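You operate a simulated robot arm through the tools that you are given. There is no shell and no other tool. Be economical: measure what you need, move in short steps, check, and stop when the job is done.

You run a simulated robot arm. Do the job below in one go: nothing can be reset, and whatever is moved stays where it is left.

TASK
Let the water out, shut the sink door, fan off, night light on.
Fine: the plug goes to the back of the sink; leave the mirror light.

The check looks at the end state, three seconds after you hand in, the way a careful person would. Anything else that was tipped, shoved, dropped, spilled or broken makes it a failure.

THE ROBOT
A 6-joint arm with a two-finger parallel gripper, fixed in place. Base frame: the origin is at the foot of the arm, x ahead of it, y to its left, z up. Lengths are in mm, angles in rad, forces in N, time in s.
With the tool pointing down near the work surface it reaches from about 180 to 840 mm from the base axis. Its first joint turns from -2.897 to 2.897 rad. Payload 3.91 kg.
The TCP is the grasp point between the finger pads, 30 mm short of the fingertips. In the tool frame z runs along the fingers and y along their closing line. Largest opening 110 mm; finger width 20, thickness 10; the body of the gripper, 48 by 112 mm, starts 55 mm behind the TCP.
Orientation is told as [roll, pitch, yaw] about the base's x, y, z axes, in that order, counted from this pose: with the fingers straight down and closing along the base's y, the tool's x points along the base's -x, its y along +y and its z along -z.

THE INTERFACE
- The arm moves only by the tool play_rows. Its argument "steps" is one flat list of numbers, 7 for each row, row after row: the finger opening in mm, from 0 to 110, then the shift along the tool's x, y, z in units of 30 mm (1.0 is 30 mm), then the turn, a rotation vector about the tool's x, y, z in units of 4 degrees (1.0 is 4 degrees). In form: [jaw, x, y, z, ax, ay, az, jaw, x, y, z, ax, ay, az, ...]. A call has 1 to 10 rows; each row shifts and turns the commanded pose from where the row before left it, along the tool's axes as they then stand. A call with a number of a shift or a turn outside -1 to 1 is refused whole. Rows are played at 5 a second. More than 50 mm and 0.15 rad between two rows, or a gripper value outside its range, and nothing of the call is played. Where a pose cannot be reached the arm comes as near as it can. A force on the tool above 90 N (or 10 N above the force at the start of the call, whichever is more), or a blocked arm, ends the call early, and 0.2 s more pass. The fingers move at their own pace (about 108 mm/s each) and stop on an object; they squeeze with about 26 N. The grip force told is the motor's: it shows also when the fingers shut on nothing. Time passes only in rows, and 0.2 s behind the last, so rows that do not move let the fingers close. The reply holds the time, the measured pose of the TCP, the force on the tool along the base axes, the opening and the grip force, in the units named above and with some noise, with the torque about the TCP (base axes, N m) and any sound that the robot's microphone picked up.
- Cameras (640 x 400 px; columns grow to the right, rows downward): "scene" is fixed at [219.4, 649.4, 1510.9]; the picture's right is [-0.99, 0.15, 0.00], its down [0.12, 0.82, -0.55] and it looks along [-0.08, -0.55, -0.83] (base axes); focal length 214 px, centre (320, 200). "wrist" rides on the gripper at [77, 7, -114] in the tool frame; the picture's right is [-0.09, 1.00, 0.00], its down [-0.80, -0.07, -0.59] and it looks along [-0.59, -0.05, 0.80] (tool axes); focal length 270 px, centre (320, 200). There is no depth. A picture from a camera that has moved, and an enlarged one, comes with that camera's place and axes in the base frame and with its lens.
- snapshot(camera): a new picture of that camera. No time passes.
- slide_trunk(by): slides the trunk up (or, below 0, down) by that many mm; the arm rides with it, the base frame stays. It gives what a move gives, with no picture.
- inspect(camera, box): a new picture of the part [left, top, right, bottom] of that camera's present view, enlarged. No time passes.
- job_done(): hands the job in; it is judged then, once.

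Work in short steps. Places have to be worked out from the pictures, the camera data and where the tool is seen: move nearer, look again, correct. Check each grasp and each placing, and mend what went wrong. You have 120 turns and 64 pictures in all, those below and enlarged ones among them. Open the gripper and draw the arm clear of the work before you hand the job in, unless the task says otherwise; then end with one line.

The tools are called after "Emit:" by a JSON object that holds its "api" and its "payload". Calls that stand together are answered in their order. play_rows: Moves the arm, as the interface text tells. Its arguments: {"type":"object","properties":{"steps":{"type":"array"}},"required":["steps"]} The other tools are called the same way: slide_trunk (by) slides the trunk up or down; snapshot (camera) takes a picture; inspect (camera, box) takes an enlarged picture of a part of a camera's view; job_done () hands the job in.

At the start:

```text
clock: 0.0
position: [183.6, 307.9, 1314.9]
ee_rot: [-0.002, 0.0, -0.001]
force: [-0.7, 0.2, -0.4]
moment: [-0.01, 0.04, 0.01]
width: 110.1
finger_force: 0.1
trunk travel left (down, up): [-399.0, 141.0]
```

scene: 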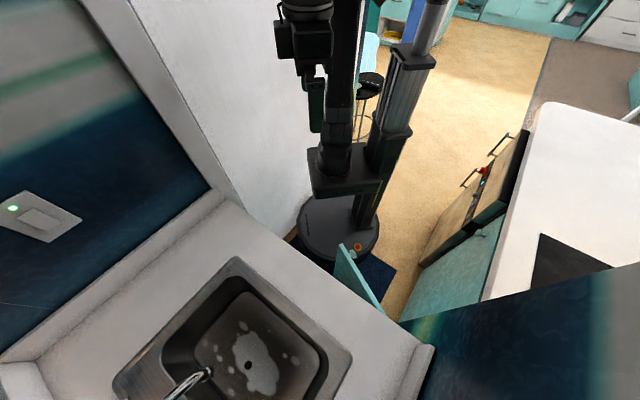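
wrist: 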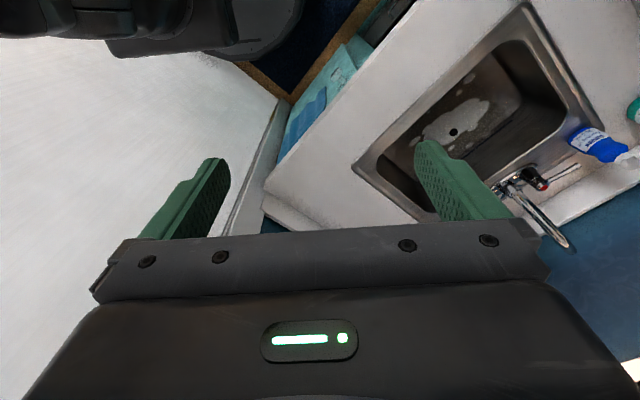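

The first pictures show a sink, a wall plate with a green lamp on the left, and an open teal door under the counter. I'll enlarge these parts to see the details.

Emit:
{"api": "inspect", "payload": {"camera": "scene", "box": [100, 240, 440, 400]}}

Emit:
{"api": "inspect", "payload": {"camera": "scene", "box": [0, 160, 120, 260]}}

Emit:
{"api": "inspect", "payload": {"camera": "wrist", "box": [340, 0, 640, 250]}}

```text
1.88 times, centred on (270, 320) of scene
camera zoom: at [219.4, 649.4, 1510.9], right [-0.99, 0.15, 0.0], down [0.12, 0.82, -0.55], along [-0.08, -0.55, -0.83], focal length 404 px, centre (414, -26)
```

zoom: 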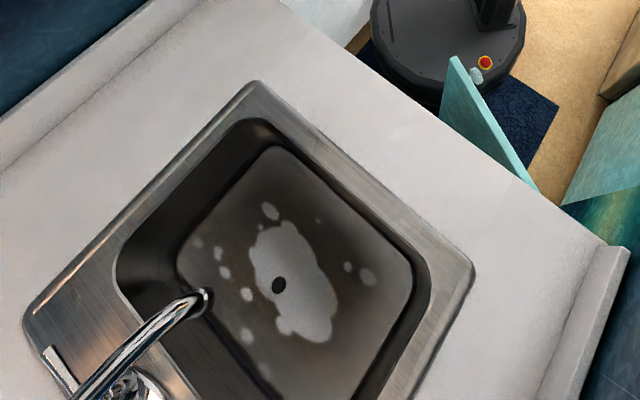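

```text
4.00 times, centred on (60, 210) of scene
camera zoom: at [219.4, 649.4, 1510.9], right [-0.99, 0.15, 0.0], down [0.12, 0.82, -0.55], along [-0.08, -0.55, -0.83], focal length 858 px, centre (1360, 160)
```

zoom: 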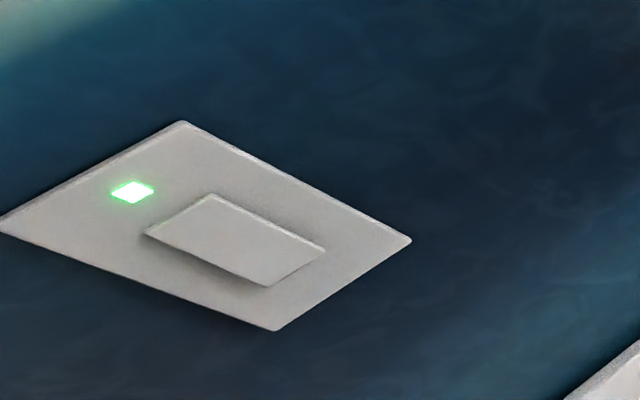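

```text
1.60 times, centred on (490, 125) of wrist
camera zoom: at [106.8, 313.2, 1429.7], right [0.09, 1.0, 0.0], down [0.8, -0.07, 0.59], along [0.59, -0.05, -0.8], focal length 432 px, centre (48, 320)
```

zoom: 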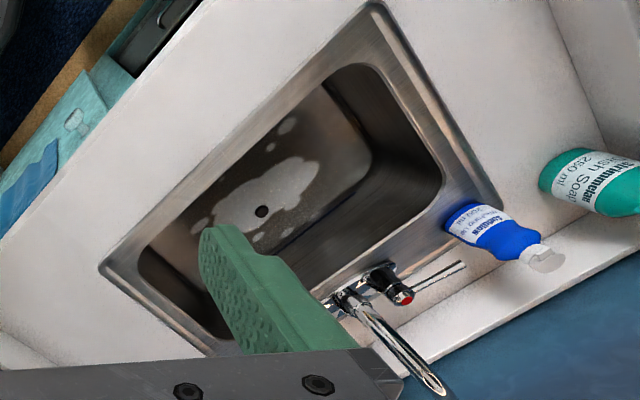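

The drain spot triangulates to about (440, 667, 708), and the counter's "back" direction is about (0.69, 0.72). I still need to find the other switches, so I'll turn the wrist camera toward the back wall and tilt it up.

Emit:
{"api": "play_rows", "payload": {"steps": [110, 0, 0, 0, 0, 0, -1, 110, 0, 0, 0, 0, 0, -1, 110, 0, 0, 0, 0, 0, -1, 110, 0, 0, 0, 0, 0, -1, 110, 0, 0, 0, 0, 0, -1, 110, 0, 0, 0, 0, 0, -1, 110, 0, 0, 0, 0, 0, -1, 110, 0, 0, 0, 0, 0, -1, 110, 0, 0, 0, 0, 0, -1, 110, 0, 0, 0, 0, 0, -1]}}

Emit:
{"api": "play_rows", "payload": {"steps": [110, 0, 0, 0, 0, -1, 0, 110, 0, 0, 0, 0, -1, 0, 110, 0, 0, 0, 0, -1, 0, 110, 0, 0, 0, 0, -1, 0, 110, 0, 0, 0, 0, -1, 0, 110, 0, 0, 0, 0, -1, 0, 110, 0, 0, 0, 0, -1, 0]}}

Emit:
{"api": "snapshot", "payload": {"camera": "wrist"}}

```text
clock: 2.2
position: [182.9, 308.9, 1315.1]
ee_rot: [0.0, -0.001, 0.699]
force: [0.6, 0.1, 0.5]
moment: [-0.02, -0.01, -0.01]
width: 109.9
finger_force: 0.1
trunk travel left (down, up): [-399.0, 141.0]
```

```text
clock: 3.8
position: [183.9, 308.1, 1314.7]
ee_rot: [0.0, -0.49, 0.7]
force: [0.3, 0.8, -0.6]
moment: [0.03, 0.0, 0.0]
width: 110.0
finger_force: 0.0
trunk travel left (down, up): [-399.0, 141.0]
```

```text
58 pictures are left
camera wrist: at [86.7, 232.9, 1379.9], right [-0.58, 0.81, 0.04], down [0.37, 0.22, 0.9], along [0.72, 0.54, -0.43], focal length 270 px, centre (320, 200)
```

wrist: 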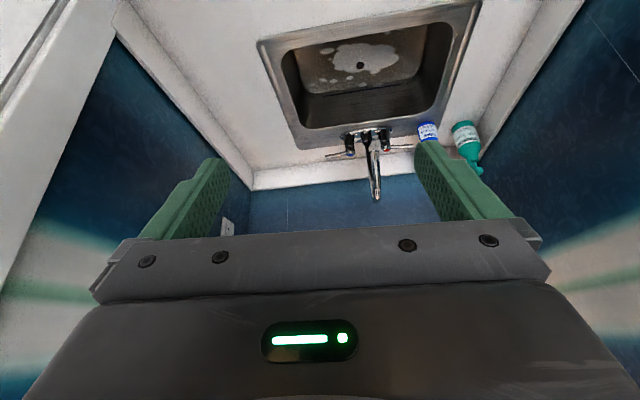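

The picture is upside down (world up is image down). I'll tilt further up to see the walls and their switches.

Emit:
{"api": "play_rows", "payload": {"steps": [110, 0, 0, 0, 0, -1, 0, 110, 0, 0, 0, 0, -1, 0, 110, 0, 0, 0, 0, -1, 0, 110, 0, 0, 0, 0, -1, 0, 110, 0, 0, 0, 0, -1, 0, 110, 0, 0, 0, 0, -1, 0, 110, 0, 0, 0, 0, -1, 0, 110, 0, 0, 0, 0, -1, 0, 110, 0, 0, 0, 0, -1, 0, 110, 0, 0, 0, 0, -1, 0]}}

Emit:
{"api": "snapshot", "payload": {"camera": "wrist"}}

```text
clock: 6.0
position: [184.3, 306.9, 1313.5]
ee_rot: [0.001, -1.187, 0.698]
force: [0.3, 0.5, 0.6]
moment: [-0.01, -0.02, -0.01]
width: 110.3
finger_force: 0.1
trunk travel left (down, up): [-399.0, 141.0]
```

```text
57 pictures are left
camera wrist: at [76.7, 224.9, 1286.3], right [-0.62, 0.78, 0.08], down [-0.15, -0.22, 0.97], along [0.77, 0.58, 0.25], focal length 270 px, centre (320, 200)
```

wrist: 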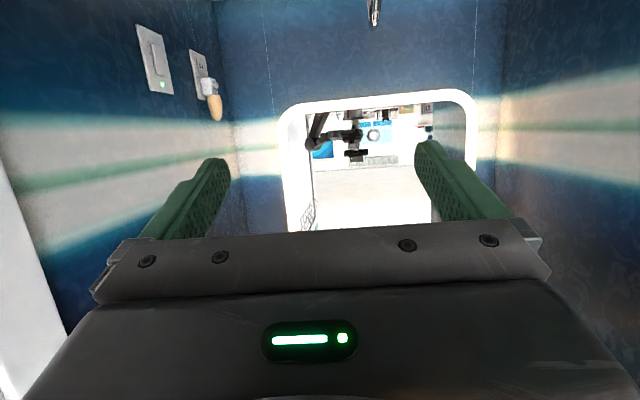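

The right wall carries a rocker plate with a green lamp and beside it an outlet with a plug-in night light. The mirror on the back wall has a lit frame. I'll zoom in.

Emit:
{"api": "inspect", "payload": {"camera": "wrist", "box": [110, 0, 290, 130]}}

Emit:
{"api": "inspect", "payload": {"camera": "wrist", "box": [270, 80, 520, 240]}}

```text
3.08 times, centred on (200, 65) of wrist
camera zoom: at [76.7, 224.9, 1286.3], right [-0.62, 0.78, 0.08], down [-0.15, -0.22, 0.97], along [0.77, 0.58, 0.25], focal length 832 px, centre (689, 615)
```

zoom: 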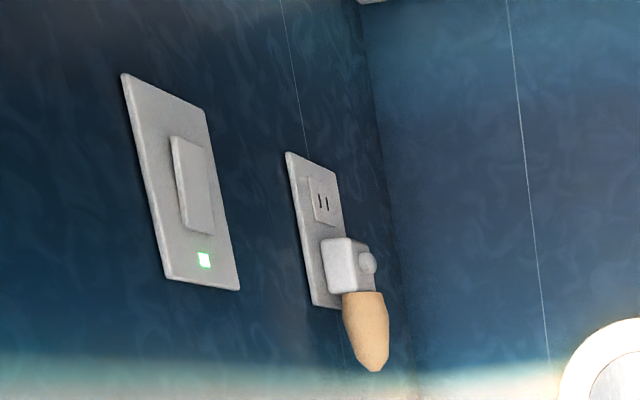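

```text
2.50 times, centred on (395, 160) of wrist
camera zoom: at [76.7, 224.9, 1286.3], right [-0.62, 0.78, 0.08], down [-0.15, -0.22, 0.97], along [0.77, 0.58, 0.25], focal length 676 px, centre (132, 300)
```

zoom: 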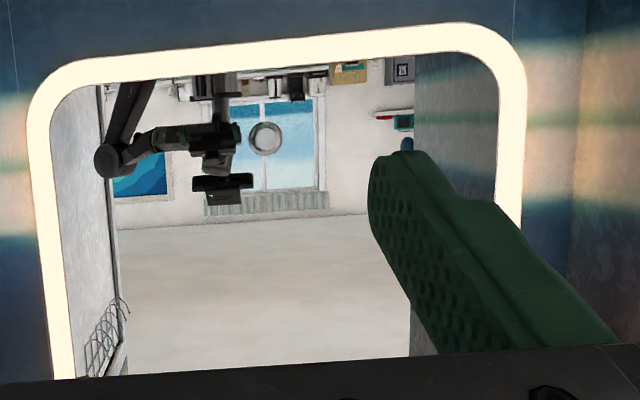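

I haven't found the fan yet, so I'll look higher above the sink.

Emit:
{"api": "play_rows", "payload": {"steps": [110, 0, 0, 0, 0, -1, 0, 110, 0, 0, 0, 0, -1, 0, 110, 0, 0, 0, 0, -1, 0, 110, 0, 0, 0, 0, -1, 0, 110, 0, 0, 0, 0, -1, 0, 110, 0, 0, 0, 0, -1, 0, 110, 0, 0, 0, 0, -1, 0, 110, 0, 0, 0, 0, -1, 0]}}

Emit:
{"api": "snapshot", "payload": {"camera": "wrist"}}

```text
clock: 7.8
position: [183.7, 308.1, 1315.0]
ee_rot: [3.142, -1.394, -2.442]
force: [0.7, -0.5, 0.4]
moment: [0.0, 0.02, -0.01]
width: 110.1
finger_force: 0.1
trunk travel left (down, up): [-399.0, 141.0]
```

```text
54 pictures are left
camera wrist: at [103.2, 247.1, 1219.5], right [-0.65, 0.75, 0.09], down [-0.51, -0.52, 0.68], along [0.56, 0.4, 0.72], focal length 270 px, centre (320, 200)
```

wrist: 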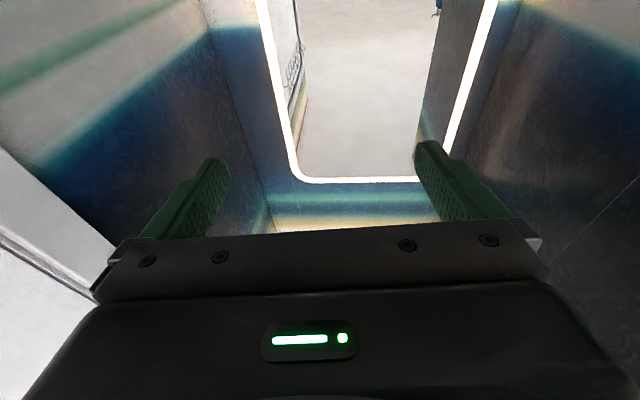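

There's nothing above. Next I'll check the left side.

Emit:
{"api": "play_rows", "payload": {"steps": [110, 0, 0, 0, 0, 1, 0, 110, 0, 0, 0, 0, 1, 0, 110, 0, 0, 0, 0, 0.5, 0, 110, 0, 0, 0, -1, 0, 0, 110, 0, 0, 0, -1, 0, 0, 110, 0, 0, 0, -1, 0, 0, 110, 0, 0, 0, -1, 0, 0, 110, 0, 0, 0, -1, 0, 0, 110, 0, 0, 0, -1, 0, 0, 110, 0, 0, 0, -1, 0, 0]}}

Emit:
{"api": "play_rows", "payload": {"steps": [110, 0, 0, 0, -1, 0, 0, 110, 0, 0, 0, -1, 0, 0, 110, 0, 0, 0, -1, 0, 0, 110, 0, 0, 0, 0, 1, 0, 110, 0, 0, 0, 0, 1, 0, 110, 0, 0, 0, 0, 1, 0, 110, 0, 0, 0, 0, 1, 0, 110, 0, 0, 0, 0, 1, 0, 110, 0, 0, 0, 0, 1, 0, 110, 0, 0, 0, 0, 1, 0]}}

Emit:
{"api": "snapshot", "payload": {"camera": "wrist"}}

```text
clock: 10.0
position: [182.1, 308.1, 1314.5]
ee_rot: [-0.282, -1.57, 1.261]
force: [-0.2, 0.1, 0.2]
moment: [0.01, 0.01, -0.03]
width: 109.8
finger_force: 0.1
out of reach, approached as far as the arm can: row 8, 9, 10
trunk travel left (down, up): [-399.0, 141.0]
```

```text
clock: 12.2
position: [184.5, 306.7, 1315.2]
ee_rot: [-0.003, -1.079, 0.981]
force: [-0.5, 0.9, -0.1]
moment: [0.01, 0.0, 0.04]
width: 109.7
finger_force: 0.0
out of reach, approached as far as the arm can: row 1, 2, 3
trunk travel left (down, up): [-399.0, 141.0]
```

```text
53 pictures are left
camera wrist: at [102.2, 195.9, 1301.4], right [-0.8, 0.59, 0.08], down [-0.02, -0.16, 0.99], along [0.59, 0.79, 0.14], focal length 270 px, centre (320, 200)
```

wrist: 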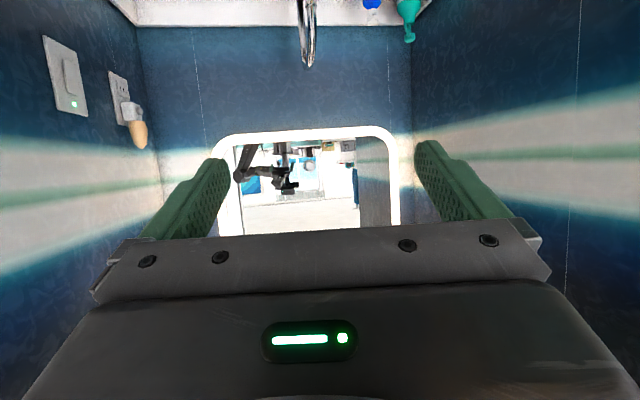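

The left wall is bare. I'll enlarge the mirror reflection and the cabinet with coloured dots to look for the fan and its control.

Emit:
{"api": "inspect", "payload": {"camera": "wrist", "box": [225, 125, 415, 235]}}

Emit:
{"api": "inspect", "payload": {"camera": "scene", "box": [320, 90, 560, 350]}}

Emit:
{"api": "inspect", "payload": {"camera": "scene", "box": [340, 0, 640, 120]}}

```text
3.37 times, centred on (320, 180) of wrist
camera zoom: at [102.2, 195.9, 1301.4], right [-0.8, 0.59, 0.08], down [-0.02, -0.16, 0.99], along [0.59, 0.79, 0.14], focal length 910 px, centre (320, 267)
```

zoom: 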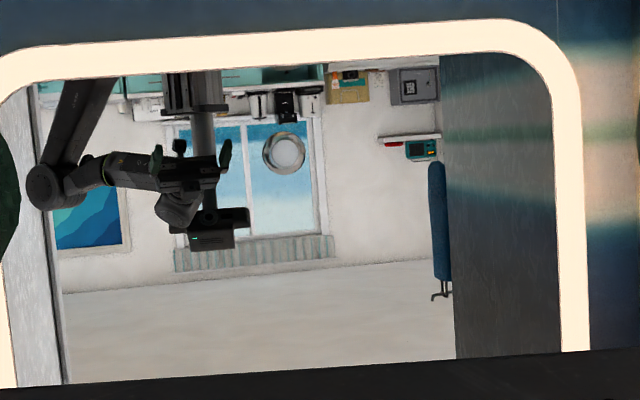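

```text
1.54 times, centred on (440, 220) of scene
camera zoom: at [219.4, 649.4, 1510.9], right [-0.99, 0.15, 0.0], down [0.12, 0.82, -0.55], along [-0.08, -0.55, -0.83], focal length 330 px, centre (135, 169)
```

zoom: 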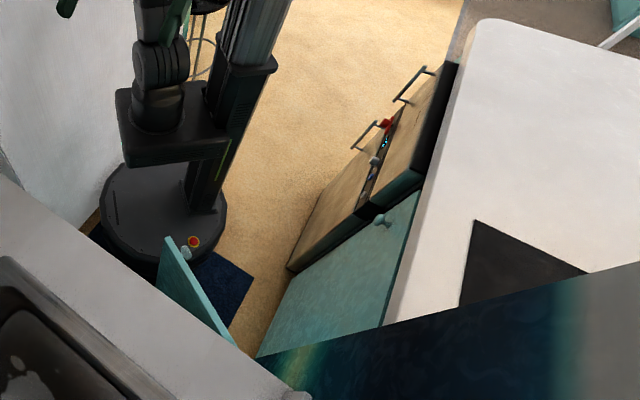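

```text
2.13 times, centred on (490, 60) of scene
camera zoom: at [219.4, 649.4, 1510.9], right [-0.99, 0.15, 0.0], down [0.12, 0.82, -0.55], along [-0.08, -0.55, -0.83], focal length 458 px, centre (-43, 499)
```

zoom: 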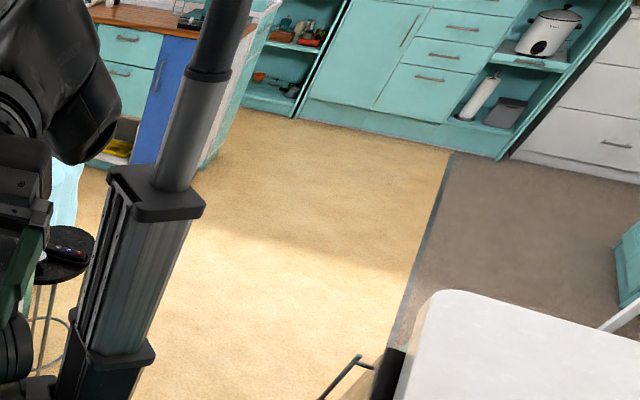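

The rocker triangulates to about (791, 345, 1100) on the right wall, with the night light just behind it. It is the only fan-like control, and I'll look at it more closely later. Next I'll point the tool down again and approach the sink.

Emit:
{"api": "play_rows", "payload": {"steps": [110, 0, 0, 0, 0, 1, 0, 110, 0, 0, 0, 0, 1, 0, 110, 0, 0, 0, 0, 1, 0, 110, 0, 0, 0, 0, 1, 0, 110, 0, 0, 0, 0, 1, 0, 110, 0, 0, 0, 0, 1, 0, 110, 0, 0, 0, 0, 1, 0, 110, 0, 0, 0, 0, 1, 0, 110, 0, 0, 0, 0, 1, 0, 110, 0, 0, 0, 0, 1, 0]}}

Emit:
{"api": "play_rows", "payload": {"steps": [110, 0, 0, 0, 0, 1, 0, 110, 0, 0, 0, 0, 1, 0, 110, 0, 0, 0, 0, 1, 0, 110, 0, 0, 0, 0, 1, 0, 110, 0, 0, 0, 0, 1, 0, 110, 0, 0, 0, 0, 0.45, 0, 110, 0, 0, 0, 0, 0, 1, 110, 0, 0, 0, 0, 0, 1, 110, 0, 0, 0, 0, 0, 0.55]}}

Emit:
{"api": "play_rows", "payload": {"steps": [110, -1, 0, 0, 0, 0, 0, 110, -1, 0, 0, 0, 0, 0, 110, -1, 0, 0, 0, 0, 0, 110, -1, 0, 0, 0, 0, 0, 110, -1, 0, 0, 0, 0, 0, 110, -1, 0, 0, 0, 0, 0, 110, -1, 0, 0, 0, 0, 0]}}

Emit:
{"api": "slide_trunk", "payload": {"by": -150}}

Emit:
{"api": "snapshot", "payload": {"camera": "wrist"}}

```text
clock: 14.4
position: [183.9, 308.0, 1314.7]
ee_rot: [-0.001, -0.38, 0.977]
force: [0.6, 0.0, 0.3]
moment: [0.03, -0.01, 0.0]
width: 110.1
finger_force: 0.1
trunk travel left (down, up): [-399.0, 141.0]
```

```text
clock: 16.4
position: [182.8, 307.8, 1313.8]
ee_rot: [0.001, -0.002, 0.799]
force: [0.8, -1.1, -0.5]
moment: [0.01, -0.02, 0.04]
width: 109.9
finger_force: 0.1
trunk travel left (down, up): [-399.0, 141.0]
```

```text
clock: 18.0
position: [323.3, 448.5, 1288.3]
ee_rot: [0.0, -0.005, 0.8]
force: [0.4, 0.7, -0.5]
moment: [0.02, 0.0, -0.04]
width: 109.8
finger_force: 0.0
out of reach, approached as far as the arm can: row 5, 6, 7
trunk travel left (down, up): [-399.0, 141.0]
```

```text
clock: 19.8
position: [322.4, 446.9, 1139.1]
ee_rot: [0.0, -0.005, 0.799]
force: [-0.6, -0.2, -0.7]
moment: [0.02, 0.0, 0.0]
width: 110.1
finger_force: 0.1
trunk travel left (down, up): [-249.0, 291.0]
```

```text
49 pictures are left
camera wrist: at [263.3, 395.4, 1253.2], right [-0.65, 0.76, 0.0], down [0.61, 0.52, 0.6], along [0.45, 0.39, -0.8], focal length 270 px, centre (320, 200)
```

wrist: 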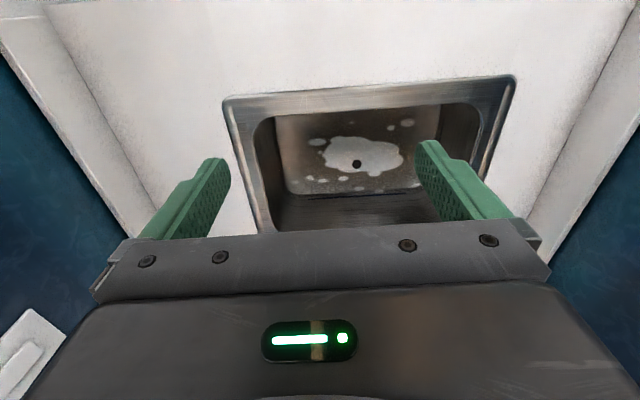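

The black spot is at about (438, 660). I'll enlarge it to see whether it is a plug or an open hole.

Emit:
{"api": "inspect", "payload": {"camera": "wrist", "box": [270, 100, 440, 210]}}

Emit:
{"api": "inspect", "payload": {"camera": "scene", "box": [160, 290, 340, 400]}}

```text
3.64 times, centred on (355, 155) of wrist
camera zoom: at [263.3, 395.4, 1253.2], right [-0.65, 0.76, 0.0], down [0.61, 0.52, 0.6], along [0.45, 0.39, -0.8], focal length 983 px, centre (193, 364)
```

zoom: 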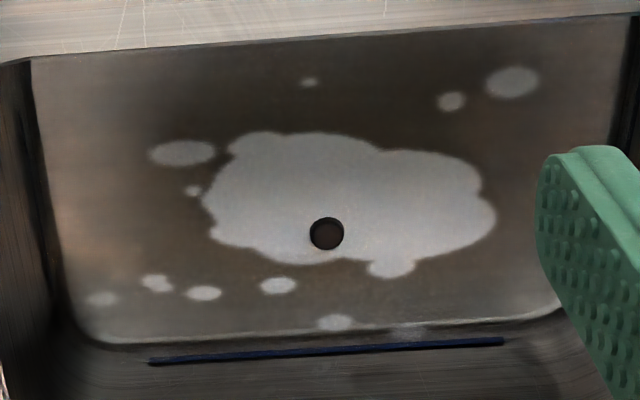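

```text
3.56 times, centred on (250, 345) of scene
camera zoom: at [219.4, 649.4, 1510.9], right [-0.99, 0.15, 0.0], down [0.12, 0.82, -0.55], along [-0.08, -0.55, -0.83], focal length 763 px, centre (569, -316)
```

zoom: 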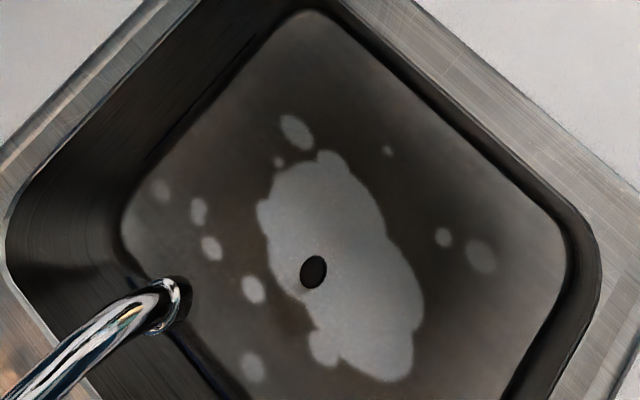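

The dark spot is a knob about 22 mm across, poking through the water at about (438, 660, 708). The spout tip is right above it at about z 978, so I'll come in tilted with the gripper leaning toward the robot. First I'll lower the trunk and move in for a closer look.

Emit:
{"api": "slide_trunk", "payload": {"by": -130}}

Emit:
{"api": "play_rows", "payload": {"steps": [110, 0, 0.7, 0, 0, -1, 0, 110, 0, 0.7, 0, 0, -1, 0, 110, 0, 0.7, 0, 0, -1, 0, 110, 0, 0, 0, 0, -1, 0, 110, 0, 0, 0, 0, -1, 0, 110, 0, 0, 0, 0, -1, 0]}}

Emit:
{"api": "snapshot", "payload": {"camera": "wrist"}}

Emit:
{"api": "snapshot", "payload": {"camera": "scene"}}

```text
clock: 21.3
position: [322.0, 447.2, 1009.1]
ee_rot: [0.0, -0.006, 0.799]
force: [0.7, -0.8, -0.1]
moment: [-0.01, 0.01, -0.01]
width: 109.9
finger_force: 0.1
trunk travel left (down, up): [-119.0, 421.0]
```

```text
clock: 22.7
position: [276.4, 492.1, 1008.9]
ee_rot: [0.0, -0.427, 0.8]
force: [0.0, 0.5, -0.9]
moment: [0.01, 0.02, 0.02]
width: 110.1
finger_force: 0.1
trunk travel left (down, up): [-119.0, 421.0]
```

```text
46 pictures are left
camera wrist: at [189.6, 410.8, 1081.1], right [-0.66, 0.75, 0.04], down [0.39, 0.3, 0.87], along [0.64, 0.59, -0.49], focal length 270 px, centre (320, 200)
```

wrist: 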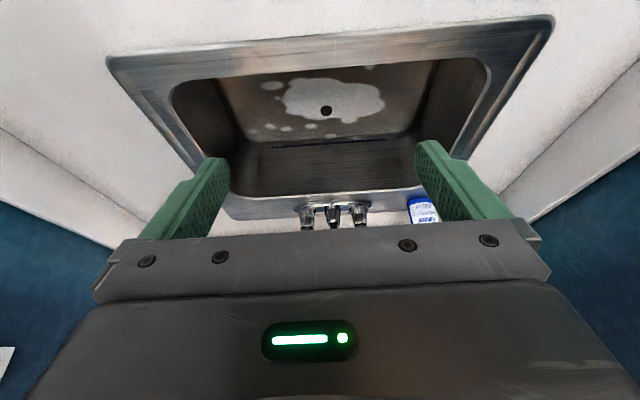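

```text
45 pictures are left
```

scene: 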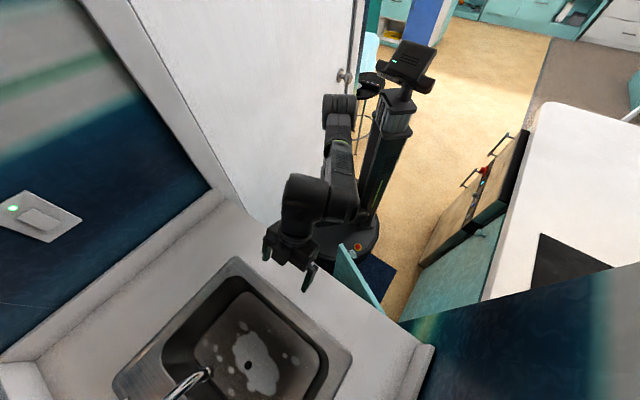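

The readings now agree: the rim is at z≈803, the sink front edge is centred at (300, 524), and the knob is at about (443, 669, 690). I'll go to a standoff 150 mm short of the knob along the tilted tool axis.

Emit:
{"api": "play_rows", "payload": {"steps": [90, -0.37, 0, 1, 0, 0, 0, 90, -0.37, 0, 1, 0, 0, 0, 90, -0.37, 0, 1, 0, 0, 0, 90, -0.37, 0.1, 1, 0, 0, 0, 90, -0.37, 0, 1, 0, 0, 0, 90, -0.37, 0, 1, 0, 0, 0, 90, -0.37, 0, 1, 0, 0, 0, 90, -0.37, 0, 1, 0, 0, 0]}}

Emit:
{"api": "snapshot", "payload": {"camera": "wrist"}}

Emit:
{"api": "snapshot", "payload": {"camera": "scene"}}

```text
clock: 24.5
position: [402.2, 621.9, 824.4]
ee_rot: [0.002, -0.428, 0.798]
force: [0.5, 0.2, 0.2]
moment: [0.02, 0.01, -0.01]
width: 90.1
finger_force: 0.1
trunk travel left (down, up): [-119.0, 421.0]
```

```text
44 pictures are left
camera wrist: at [315.7, 541.0, 897.1], right [-0.66, 0.75, 0.04], down [0.39, 0.3, 0.87], along [0.64, 0.59, -0.49], focal length 270 px, centre (320, 200)
```

wrist: 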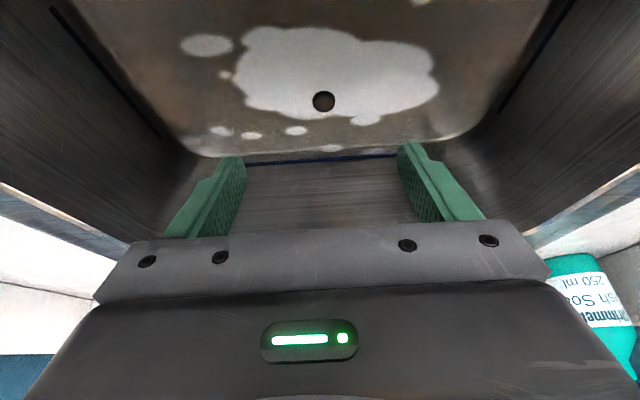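

```text
43 pictures are left
```

scene: 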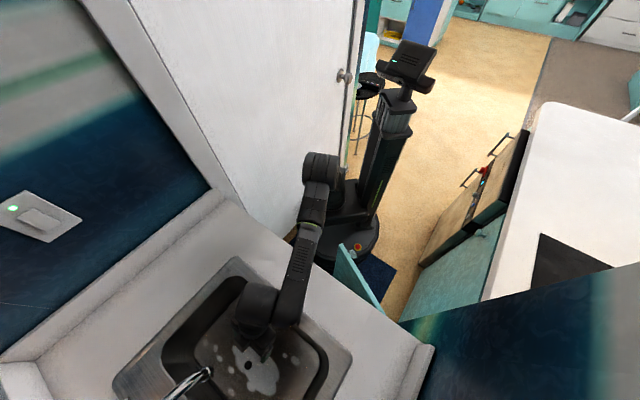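

Emit:
{"api": "inspect", "payload": {"camera": "wrist", "box": [270, 60, 380, 140]}}

```text
5.00 times, centred on (325, 100) of wrist
camera zoom: at [315.7, 541.0, 897.1], right [-0.66, 0.75, 0.04], down [0.39, 0.3, 0.87], along [0.64, 0.59, -0.49], focal length 1351 px, centre (295, 700)
```

zoom: 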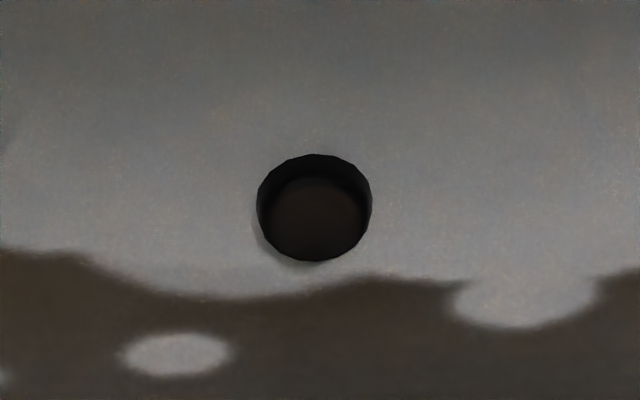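

It's a short knob protruding from the water, seen from above. I'll advance 110 mm along the tool axis with a 4 mm lateral fix, then look.

Emit:
{"api": "play_rows", "payload": {"steps": [60, 0, 0.13, 0.9, 0, 0, 0, 60, 0, 0, 0.9, 0, 0, 0, 60, 0, 0, 0.9, 0, 0, 0, 60, 0, 0, 0.9, 0, 0, 0]}}

Emit:
{"api": "snapshot", "payload": {"camera": "wrist"}}

```text
clock: 25.5
position: [429.1, 658.7, 727.2]
ee_rot: [0.0, -0.427, 0.8]
force: [3.1, 4.6, 8.2]
moment: [-1.26, 1.08, -0.13]
width: 60.0
finger_force: 0.1
trunk travel left (down, up): [-119.0, 421.0]
```

```text
41 pictures are left
camera wrist: at [341.8, 577.6, 800.5], right [-0.66, 0.75, 0.04], down [0.39, 0.3, 0.87], along [0.65, 0.59, -0.49], focal length 270 px, centre (320, 200)
```

wrist: 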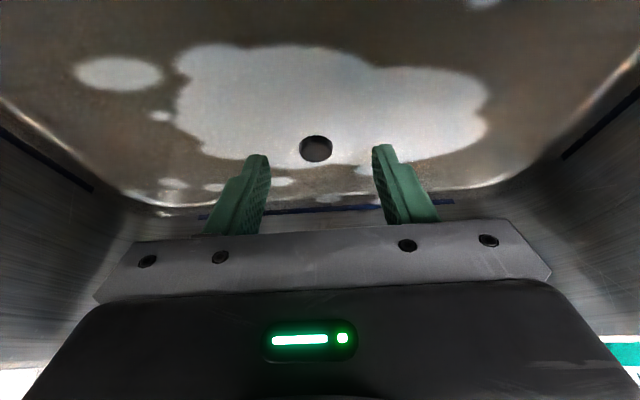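

The reading (force toward the back and up, torque arm ~200 mm toward the robot) says the camera housing is touching the sink's front rim. I'll back out and spin the tool 90° about its own axis so the camera sits sideways, well inside the basin.

Emit:
{"api": "play_rows", "payload": {"steps": [60, 0, 0, -0.9, 0, 0, 0, 60, 0, 0, -0.9, 0, 0, 0, 60, 0, 0, -0.9, 0, 0, 0, 60, 0, 0, -0.9, 0, 0, 0, 60, 0, 0, 0, 0, 0, 1, 60, 0, 0, 0, 0, 0, 1, 60, 0, 0, 0, 0, 0, 1, 60, 0, 0, 0, 0, 0, 1, 60, 0, 0, 0, 0, 0, 1, 60, 0, 0, 0, 0, 0, 1]}}

Emit:
{"api": "play_rows", "payload": {"steps": [60, 0, 0, 0, 0, 0, 1, 60, 0, 0, 0, 0, 0, 1, 60, 0, 0, 0, 0, 0, 1, 60, 0, 0, 0, 0, 0, 1, 60, 0, 0, 0, 0, 0, 1, 60, 0, 0, 0, 0, 0, 1, 60, 0, 0, 0, 0, 0, 1, 60, 0, 0, 0, 0, 0, 1]}}

Emit:
{"api": "play_rows", "payload": {"steps": [60, 0, 0, 0, 0, 0, 1, 60, 0, 0, 0, 0, 0, 1, 60, 0, 0, 0, 0, 0, 1, 60, 0, 0, 0, 0, 0, 1, 60, 0, 0, 0, 0, 0, 1, 60, 0, 0, 0, 0, 0, 1, 60, 0, 0, 0, 0, 0, 1, 60, 0, 0, 0, 0, 0, 1, 60, 0, 0, 0, 0, 0, 0.5]}}

Emit:
{"api": "snapshot", "payload": {"camera": "wrist"}}

Emit:
{"api": "snapshot", "payload": {"camera": "scene"}}

```text
clock: 27.7
position: [397.0, 626.8, 825.9]
ee_rot: [0.182, -0.387, 0.343]
force: [0.9, -0.4, -0.5]
moment: [-0.01, 0.01, -0.01]
width: 60.1
finger_force: 0.0
trunk travel left (down, up): [-119.0, 421.0]
```

```text
clock: 29.5
position: [397.4, 626.3, 826.6]
ee_rot: [0.36, -0.232, -0.222]
force: [-0.3, 0.4, -0.3]
moment: [-0.01, -0.02, -0.03]
width: 59.6
finger_force: 0.0
trunk travel left (down, up): [-119.0, 421.0]
```

```text
clock: 31.5
position: [396.0, 625.9, 827.7]
ee_rot: [0.425, 0.002, -0.772]
force: [0.3, -0.4, -0.5]
moment: [-0.01, -0.02, 0.0]
width: 60.0
finger_force: 0.1
trunk travel left (down, up): [-119.0, 421.0]
```

```text
40 pictures are left
camera wrist: at [313.4, 649.5, 934.9], right [0.7, 0.59, 0.41], down [0.36, -0.78, 0.51], along [0.62, -0.21, -0.75], focal length 270 px, centre (320, 200)
```

wrist: 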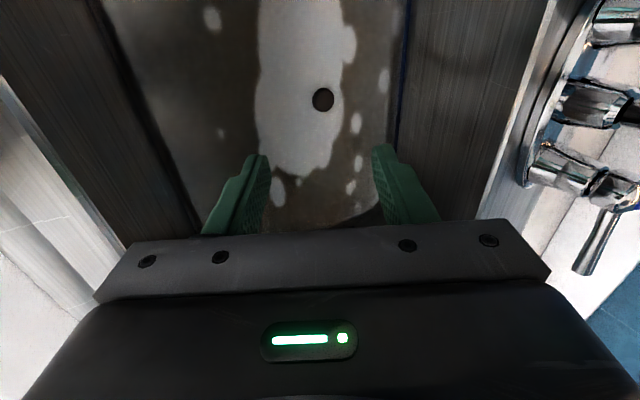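

```text
39 pictures are left
```

scene: 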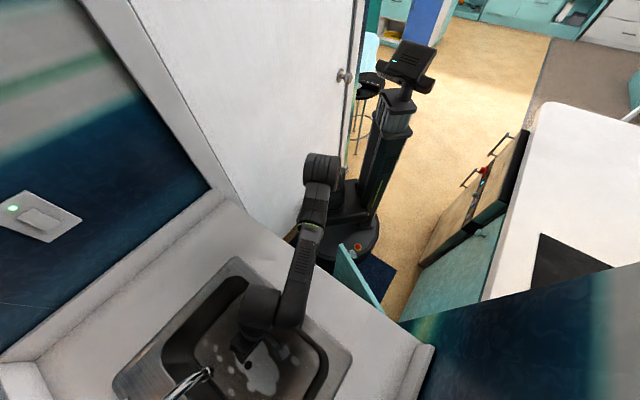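

The knob is at (443, 670, 690) again, lined up to within 3 mm. I'll advance 108 mm along the tool axis with the jaws at 46 and check the force.

Emit:
{"api": "play_rows", "payload": {"steps": [46, -0.1, 0.06, 0.9, 0, 0, 0, 46, 0, 0, 0.9, 0, 0, 0, 46, 0, 0, 0.9, 0, 0, 0, 46, 0, 0, 0.9, 0, 0, 0]}}

Emit:
{"api": "inspect", "payload": {"camera": "wrist", "box": [180, 40, 480, 240]}}

```text
clock: 32.5
position: [430.7, 657.2, 730.1]
ee_rot: [0.426, 0.003, -0.77]
force: [0.1, 0.0, 0.4]
moment: [-0.01, 0.03, 0.04]
width: 46.0
finger_force: 0.0
trunk travel left (down, up): [-119.0, 421.0]
```

```text
2.00 times, centred on (330, 140) of wrist
camera zoom: at [347.2, 680.4, 836.9], right [0.7, 0.59, 0.41], down [0.36, -0.78, 0.51], along [0.62, -0.21, -0.75], focal length 541 px, centre (300, 320)
```

zoom: 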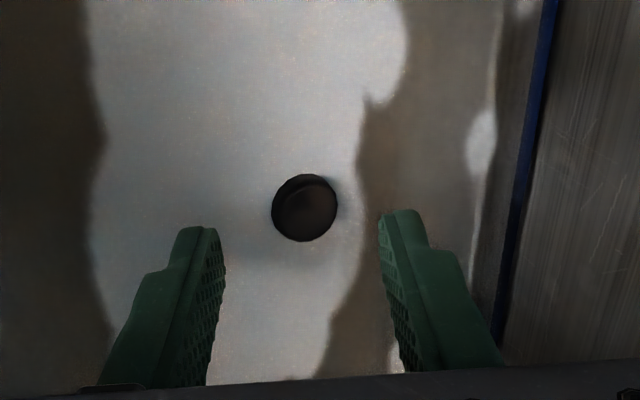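

There's no contact and the knob is centred between the fingers. I'll advance another 24 mm gently.

Emit:
{"api": "play_rows", "payload": {"steps": [46, 0.07, 0, 0.4, 0, 0, 0, 46, 0, 0, 0.4, 0, 0, 0]}}

Emit:
{"api": "inspect", "payload": {"camera": "wrist", "box": [180, 40, 480, 240]}}

```text
clock: 33.1
position: [437.0, 665.4, 708.7]
ee_rot: [0.425, 0.001, -0.77]
force: [0.2, -0.5, 0.4]
moment: [-0.01, 0.0, 0.0]
width: 46.1
finger_force: 0.0
trunk travel left (down, up): [-119.0, 421.0]
```

```text
2.00 times, centred on (330, 140) of wrist
camera zoom: at [352.7, 688.3, 815.7], right [0.7, 0.59, 0.41], down [0.36, -0.78, 0.51], along [0.62, -0.21, -0.75], focal length 541 px, centre (300, 320)
```

zoom: 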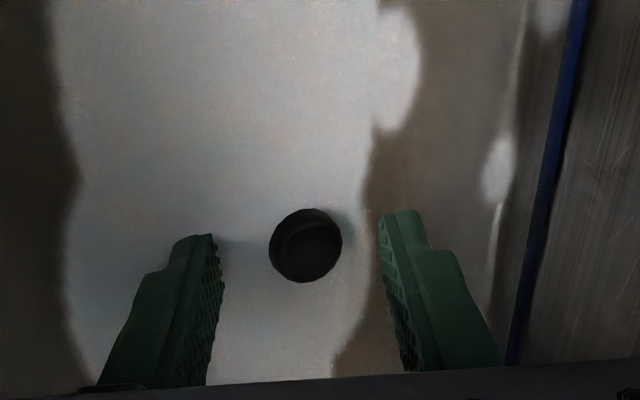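

The back fingertip is only level with the knob's top. I'll advance about 15 mm more in small steps.

Emit:
{"api": "play_rows", "payload": {"steps": [46, 0, 0, 0.25, 0, 0, 0, 46, 0, 0, 0.25, 0, 0, 0]}}

Emit:
{"api": "inspect", "payload": {"camera": "wrist", "box": [180, 40, 480, 240]}}

```text
clock: 33.7
position: [440.4, 669.5, 695.6]
ee_rot: [0.427, 0.001, -0.769]
force: [-1.6, 0.2, 5.4]
moment: [-0.08, 0.15, -0.02]
width: 45.6
finger_force: 0.1
trunk travel left (down, up): [-119.0, 421.0]
```

```text
2.00 times, centred on (330, 140) of wrist
camera zoom: at [357.1, 692.1, 802.2], right [0.69, 0.59, 0.41], down [0.36, -0.78, 0.51], along [0.62, -0.21, -0.75], focal length 541 px, centre (300, 320)
```

zoom: 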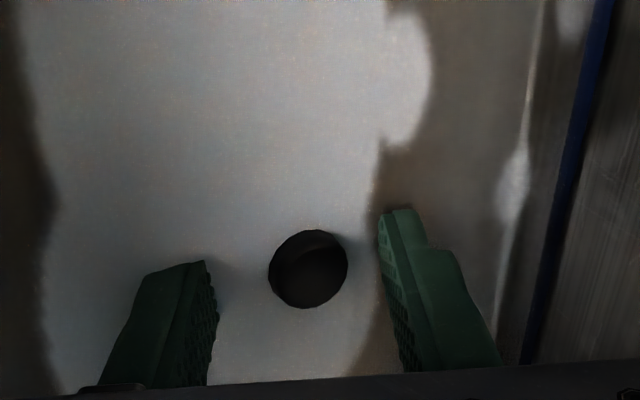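

The front fingertip is now under water and lightly touching something below. I'll back off 3 mm and close on the knob.

Emit:
{"api": "play_rows", "payload": {"steps": [46, 0, 0, -0.1, 0, 0, 0, 0, 0, 0, 0, 0, 0, 0, 0, 0, 0, 0, 0, 0, 0, 0, 0, 0, 0, 0, 0, 0, 0, 0, 0, 0, 0, 0, 0]}}

Emit:
{"api": "inspect", "payload": {"camera": "wrist", "box": [180, 40, 480, 240]}}

```text
clock: 34.9
position: [440.8, 669.9, 695.5]
ee_rot: [0.426, 0.0, -0.771]
force: [0.3, 0.0, -0.3]
moment: [-0.02, 0.0, -0.02]
width: 21.4
finger_force: 26.6
trunk travel left (down, up): [-119.0, 421.0]
```

```text
2.00 times, centred on (330, 140) of wrist
camera zoom: at [357.1, 691.6, 803.7], right [0.7, 0.59, 0.41], down [0.36, -0.78, 0.51], along [0.62, -0.21, -0.75], focal length 541 px, centre (300, 320)
```

zoom: 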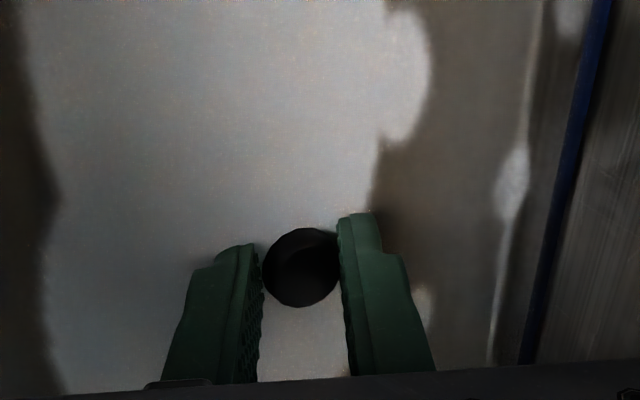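

I have a firm grip at 21 mm. I'll lift vertically, slowly at first.

Emit:
{"api": "play_rows", "payload": {"steps": [0, 0, 0.07, -0.152, 0, 0, 0, 0, 0, 0.07, -0.152, 0, 0, 0, 0, 0, 0.137, -0.304, 0, 0, 0, 0, 0, 0.137, -0.304, 0, 0, 0]}}

Emit:
{"api": "snapshot", "payload": {"camera": "wrist"}}

```text
clock: 35.9
position: [440.1, 668.5, 727.6]
ee_rot: [0.426, 0.001, -0.771]
force: [-0.4, 0.1, -0.3]
moment: [0.01, 0.03, 0.0]
width: 21.3
finger_force: 26.0
trunk travel left (down, up): [-119.0, 421.0]
```

```text
34 pictures are left
camera wrist: at [357.3, 691.4, 833.7], right [0.7, 0.59, 0.41], down [0.36, -0.78, 0.51], along [0.62, -0.21, -0.75], focal length 270 px, centre (320, 200)
```

wrist: 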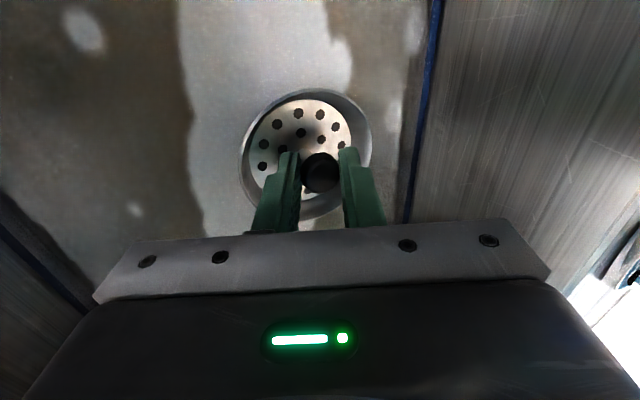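

The plug came out and the strainer is exposed. I'll retreat along the tool axis, which is clear of the spout, and check what is held.

Emit:
{"api": "play_rows", "payload": {"steps": [0, 0, 0, -0.9, 0, 0, 0, 0, 0, 0, -0.9, 0, 0, 0, 0, 0, 0, -0.9, 0, 0, 0, 0, 0, 0, -0.9, 0, 0, 0, 0, 0, 0, -0.9, 0, 0, 0, 0, 0, 0, -0.9, 0, 0, 0]}}

Emit:
{"api": "snapshot", "payload": {"camera": "wrist"}}

Emit:
{"api": "inspect", "payload": {"camera": "scene", "box": [100, 220, 400, 400]}}

```text
clock: 37.3
position: [395.2, 620.0, 872.9]
ee_rot: [0.424, -0.002, -0.771]
force: [-0.1, 1.8, -0.2]
moment: [-0.01, 0.0, 0.03]
width: 21.5
finger_force: 26.5
trunk travel left (down, up): [-119.0, 421.0]
```

```text
33 pictures are left
camera wrist: at [311.3, 643.4, 979.5], right [0.7, 0.59, 0.41], down [0.36, -0.78, 0.51], along [0.62, -0.21, -0.75], focal length 270 px, centre (320, 200)
```

wrist: 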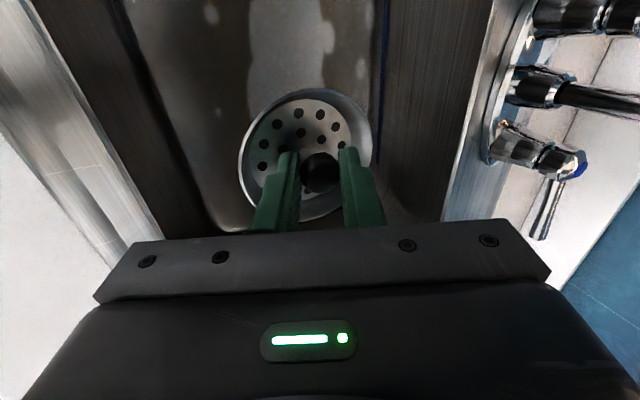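

```text
2.13 times, centred on (250, 310) of scene
camera zoom: at [219.4, 649.4, 1510.9], right [-0.99, 0.15, 0.0], down [0.12, 0.82, -0.55], along [-0.08, -0.55, -0.83], focal length 458 px, centre (469, -35)
```

zoom: 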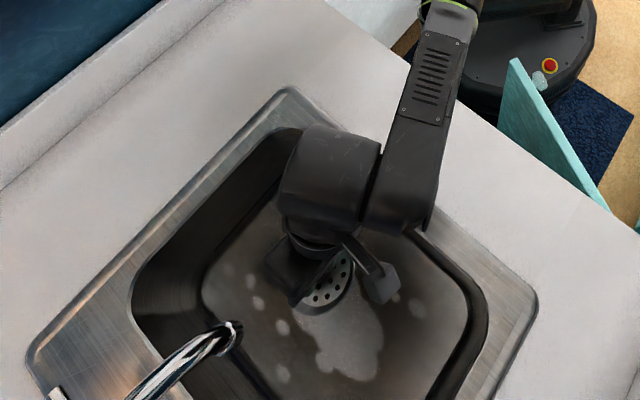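

What I pulled out is a whole basket-strainer plug (~80 mm flange), held upright. I'll place it on the steel deck behind the basin, right of the tap, at about (666, 648). I'll raise it 45 mm first, then move it right.

Emit:
{"api": "play_rows", "payload": {"steps": [0, 0, 0.31, -0.68, 0, 0, 0, 0, 0, 0.31, -0.68, 0, 0, 0, 0, -1, 0, 0, 0, 0, 0, 0, -1, 0, 0, 0, 0, 0, 0, -1, 0, 0, 0, 0, 0, 0, -1, 0, 0, 0, 0, 0, 0, -1, 0, 0, 0, 0, 0, 0, -0.93, 0, 0, 0, 0, 0]}}

Emit:
{"api": "snapshot", "payload": {"camera": "wrist"}}

Emit:
{"api": "snapshot", "payload": {"camera": "scene"}}

```text
clock: 39.1
position: [520.8, 498.3, 918.6]
ee_rot: [0.426, 0.003, -0.771]
force: [-0.1, 1.3, -0.6]
moment: [0.01, 0.02, 0.01]
width: 21.3
finger_force: 26.2
trunk travel left (down, up): [-119.0, 421.0]
```

```text
31 pictures are left
camera wrist: at [438.2, 520.5, 1026.9], right [0.7, 0.59, 0.41], down [0.36, -0.78, 0.51], along [0.62, -0.21, -0.75], focal length 270 px, centre (320, 200)
```

wrist: 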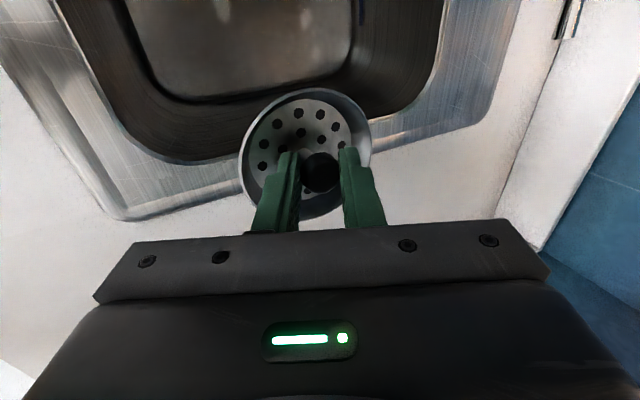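

```text
30 pictures are left
```

scene: 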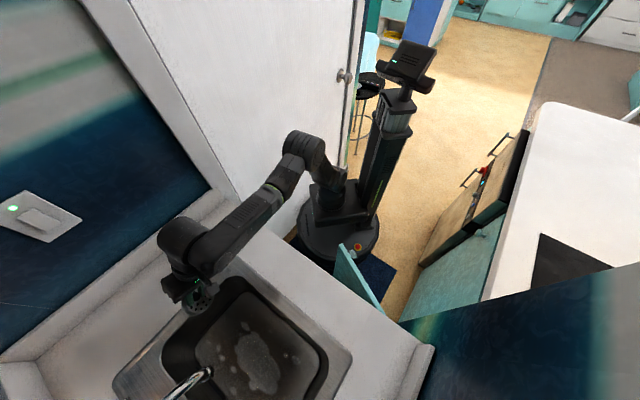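

The deck behind the basin runs from depth 311 to 409 mm, and the tap's right lever tip is at about (667, 695, 881). I'll aim the basket at (675, 651), which clears the lever, and move it back horizontally.

Emit:
{"api": "play_rows", "payload": {"steps": [0, -0.02, 0.824, 0.3725, 0, 0, 0, 0, -0.02, 0.824, 0.3725, 0, 0, 0, 0, -0.02, 0.824, 0.3725, 0, 0, 0, 0, -0.02, 0.824, 0.3725, 0, 0, 0, 0, -0.02, 0.824, 0.3725, 0, 0, 0, 0, -0.02, 0.824, 0.3725, 0, 0, 0]}}

```text
clock: 40.5
position: [597.6, 566.4, 892.7]
ee_rot: [0.426, 0.001, -0.77]
force: [0.1, 0.1, -1.5]
moment: [0.02, -0.03, 0.03]
width: 21.2
finger_force: 25.9
out of reach, approached as far as the arm can: row 4, 5, 6
trunk travel left (down, up): [-119.0, 421.0]
```

The arm is at its reach limit and got pulled down, so the shoulder is too low. I'll raise the trunk 130 mm and continue from there.

Emit:
{"api": "slide_trunk", "payload": {"by": 130}}

Emit:
{"api": "play_rows", "payload": {"steps": [0, 0, -0.412, 0.911, 0, 0, 0, 0, 0, -0.412, 0.911, 0, 0, 0, 0, 0, -0.412, 0.911, 0, 0, 0, 0, 0, 0.824, 0.3725, 0, 0, 0, 0, 0, 0.824, 0.3725, 0, 0, 0, 0, 0, 0.824, 0.3725, 0, 0, 0]}}

```text
clock: 42.1
position: [598.0, 567.1, 1023.1]
ee_rot: [0.426, 0.004, -0.772]
force: [0.5, 0.3, -1.3]
moment: [-0.02, -0.04, 0.0]
width: 21.4
finger_force: 25.9
trunk travel left (down, up): [-249.0, 291.0]
```

```text
clock: 43.5
position: [629.0, 600.7, 920.8]
ee_rot: [0.429, 0.001, -0.772]
force: [0.5, -0.6, -0.1]
moment: [0.0, 0.0, -0.02]
width: 21.4
finger_force: 26.1
out of reach, approached as far as the arm can: row 5, 6
trunk travel left (down, up): [-249.0, 291.0]
```

At shoulder height the reach should be just enough, with 8° more tilt. I'll raise the trunk 200 mm more, then lower the arm and tilt a little.

Emit:
{"api": "slide_trunk", "payload": {"by": 200}}

Emit:
{"api": "play_rows", "payload": {"steps": [0, 0, -0.412, 0.911, 0, 0, 0, 0, 0, -0.412, 0.911, 0, 0, 0, 0, 0, -0.412, 0.911, 0, 0, 0, 0, 0, -0.412, 0.911, 0, 0, 0, 0, 0, -0.412, 0.911, 0, 0, 0, 0, 0, -0.412, 0.911, 0, 0, 0, 0, 0, -0.274, 0.6, 0, 0, 0, 0, 0, 0, 0, -1, 0, 0, 0, 0, 0, 0, -1, 0, 0]}}

Emit:
{"api": "snapshot", "payload": {"camera": "wrist"}}

```text
clock: 45.7
position: [630.3, 600.2, 1121.0]
ee_rot: [0.427, 0.002, -0.771]
force: [-0.3, -0.2, -0.9]
moment: [0.0, 0.06, -0.02]
width: 21.7
finger_force: 26.4
trunk travel left (down, up): [-449.0, 91.0]
```

```text
clock: 47.7
position: [629.7, 600.6, 920.5]
ee_rot: [0.57, 0.002, -0.771]
force: [-0.1, 0.4, -1.3]
moment: [-0.03, 0.01, 0.0]
width: 21.3
finger_force: 26.0
trunk travel left (down, up): [-449.0, 91.0]
```

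```text
29 pictures are left
camera wrist: at [536.2, 612.5, 1021.2], right [0.65, 0.54, 0.54], down [0.31, -0.83, 0.46], along [0.7, -0.13, -0.71], focal length 270 px, centre (320, 200)
```

wrist: 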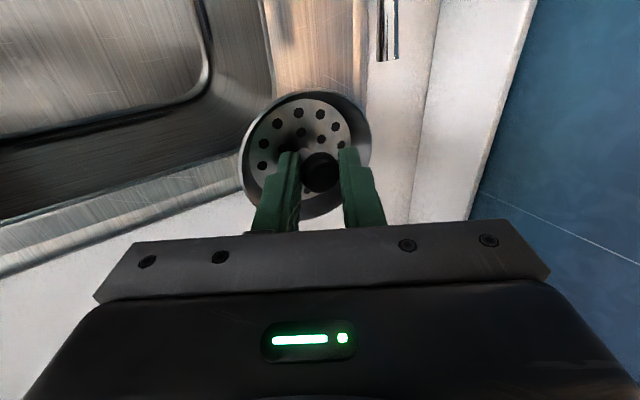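

The flat steel deck spans depth 320–415 here. I'll move back 65 mm at this height.

Emit:
{"api": "play_rows", "payload": {"steps": [0, 0, 0.61, 0.39, 0, 0, 0, 0, 0, 0.61, 0.39, 0, 0, 0, 0, 0, 0.61, 0.39, 0, 0, 0]}}

Emit:
{"api": "snapshot", "payload": {"camera": "wrist"}}

Emit:
{"api": "inspect", "payload": {"camera": "scene", "box": [60, 250, 300, 400]}}

```text
clock: 48.5
position: [676.8, 646.1, 919.3]
ee_rot: [0.566, 0.001, -0.771]
force: [0.7, 0.5, -0.2]
moment: [0.01, 0.03, -0.01]
width: 21.5
finger_force: 25.5
trunk travel left (down, up): [-449.0, 91.0]
```

```text
28 pictures are left
camera wrist: at [582.5, 659.4, 1019.4], right [0.65, 0.54, 0.53], down [0.31, -0.83, 0.46], along [0.69, -0.13, -0.71], focal length 270 px, centre (320, 200)
```

wrist: 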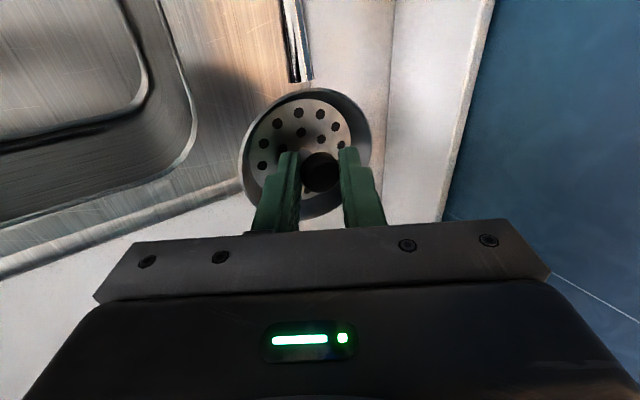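

```text
2.67 times, centred on (180, 325) of scene
camera zoom: at [219.4, 649.4, 1510.9], right [-0.99, 0.15, 0.0], down [0.12, 0.82, -0.55], along [-0.08, -0.55, -0.83], focal length 572 px, centre (693, -133)
```

zoom: 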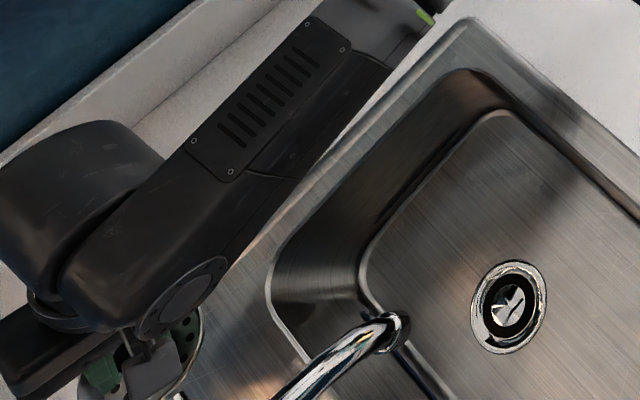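

The water has drained. The lever tip is close to the basket flange, so I'll shift 9 mm right and lower 25 mm, then check.

Emit:
{"api": "play_rows", "payload": {"steps": [0, -0.3, 0, 0, 0, 0, 0, 0, 0, -0.225, 0.35, 0, 0, 0, 0, 0, -0.225, 0.35, 0, 0, 0]}}

Emit:
{"api": "snapshot", "payload": {"camera": "wrist"}}

```text
clock: 49.3
position: [682.3, 640.1, 895.4]
ee_rot: [0.567, 0.001, -0.771]
force: [0.2, -0.1, -0.5]
moment: [-0.02, -0.01, -0.01]
width: 21.5
finger_force: 25.8
trunk travel left (down, up): [-449.0, 91.0]
```

```text
26 pictures are left
camera wrist: at [587.0, 652.8, 996.0], right [0.65, 0.54, 0.54], down [0.31, -0.83, 0.46], along [0.69, -0.13, -0.71], focal length 270 px, centre (320, 200)
```

wrist: 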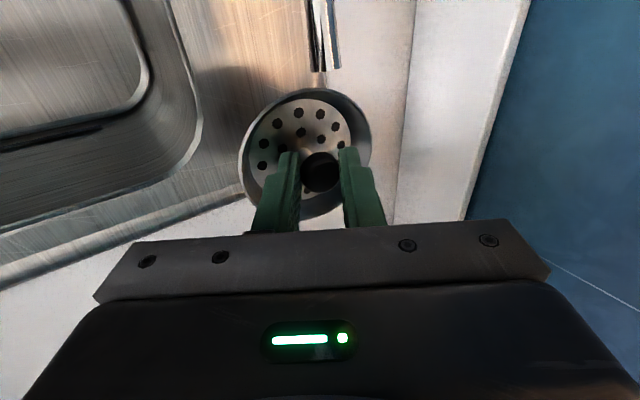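

The flange has passed below the lever tip. I'll lower it a bit more, shift 6 mm left for full support on the deck, then descend to contact in small steps.

Emit:
{"api": "play_rows", "payload": {"steps": [0, 0, -0.225, 0.35, 0, 0, 0, 0, 0.2, 0, 0, 0, 0, 0, 0, 0, -0.09, 0.14, 0, 0, 0, 0, 0, -0.09, 0.14, 0, 0, 0]}}

```text
clock: 50.3
position: [676.1, 643.6, 873.1]
ee_rot: [0.566, 0.0, -0.771]
force: [0.6, 0.2, -1.0]
moment: [0.0, 0.0, 0.02]
width: 21.5
finger_force: 26.1
trunk travel left (down, up): [-449.0, 91.0]
```

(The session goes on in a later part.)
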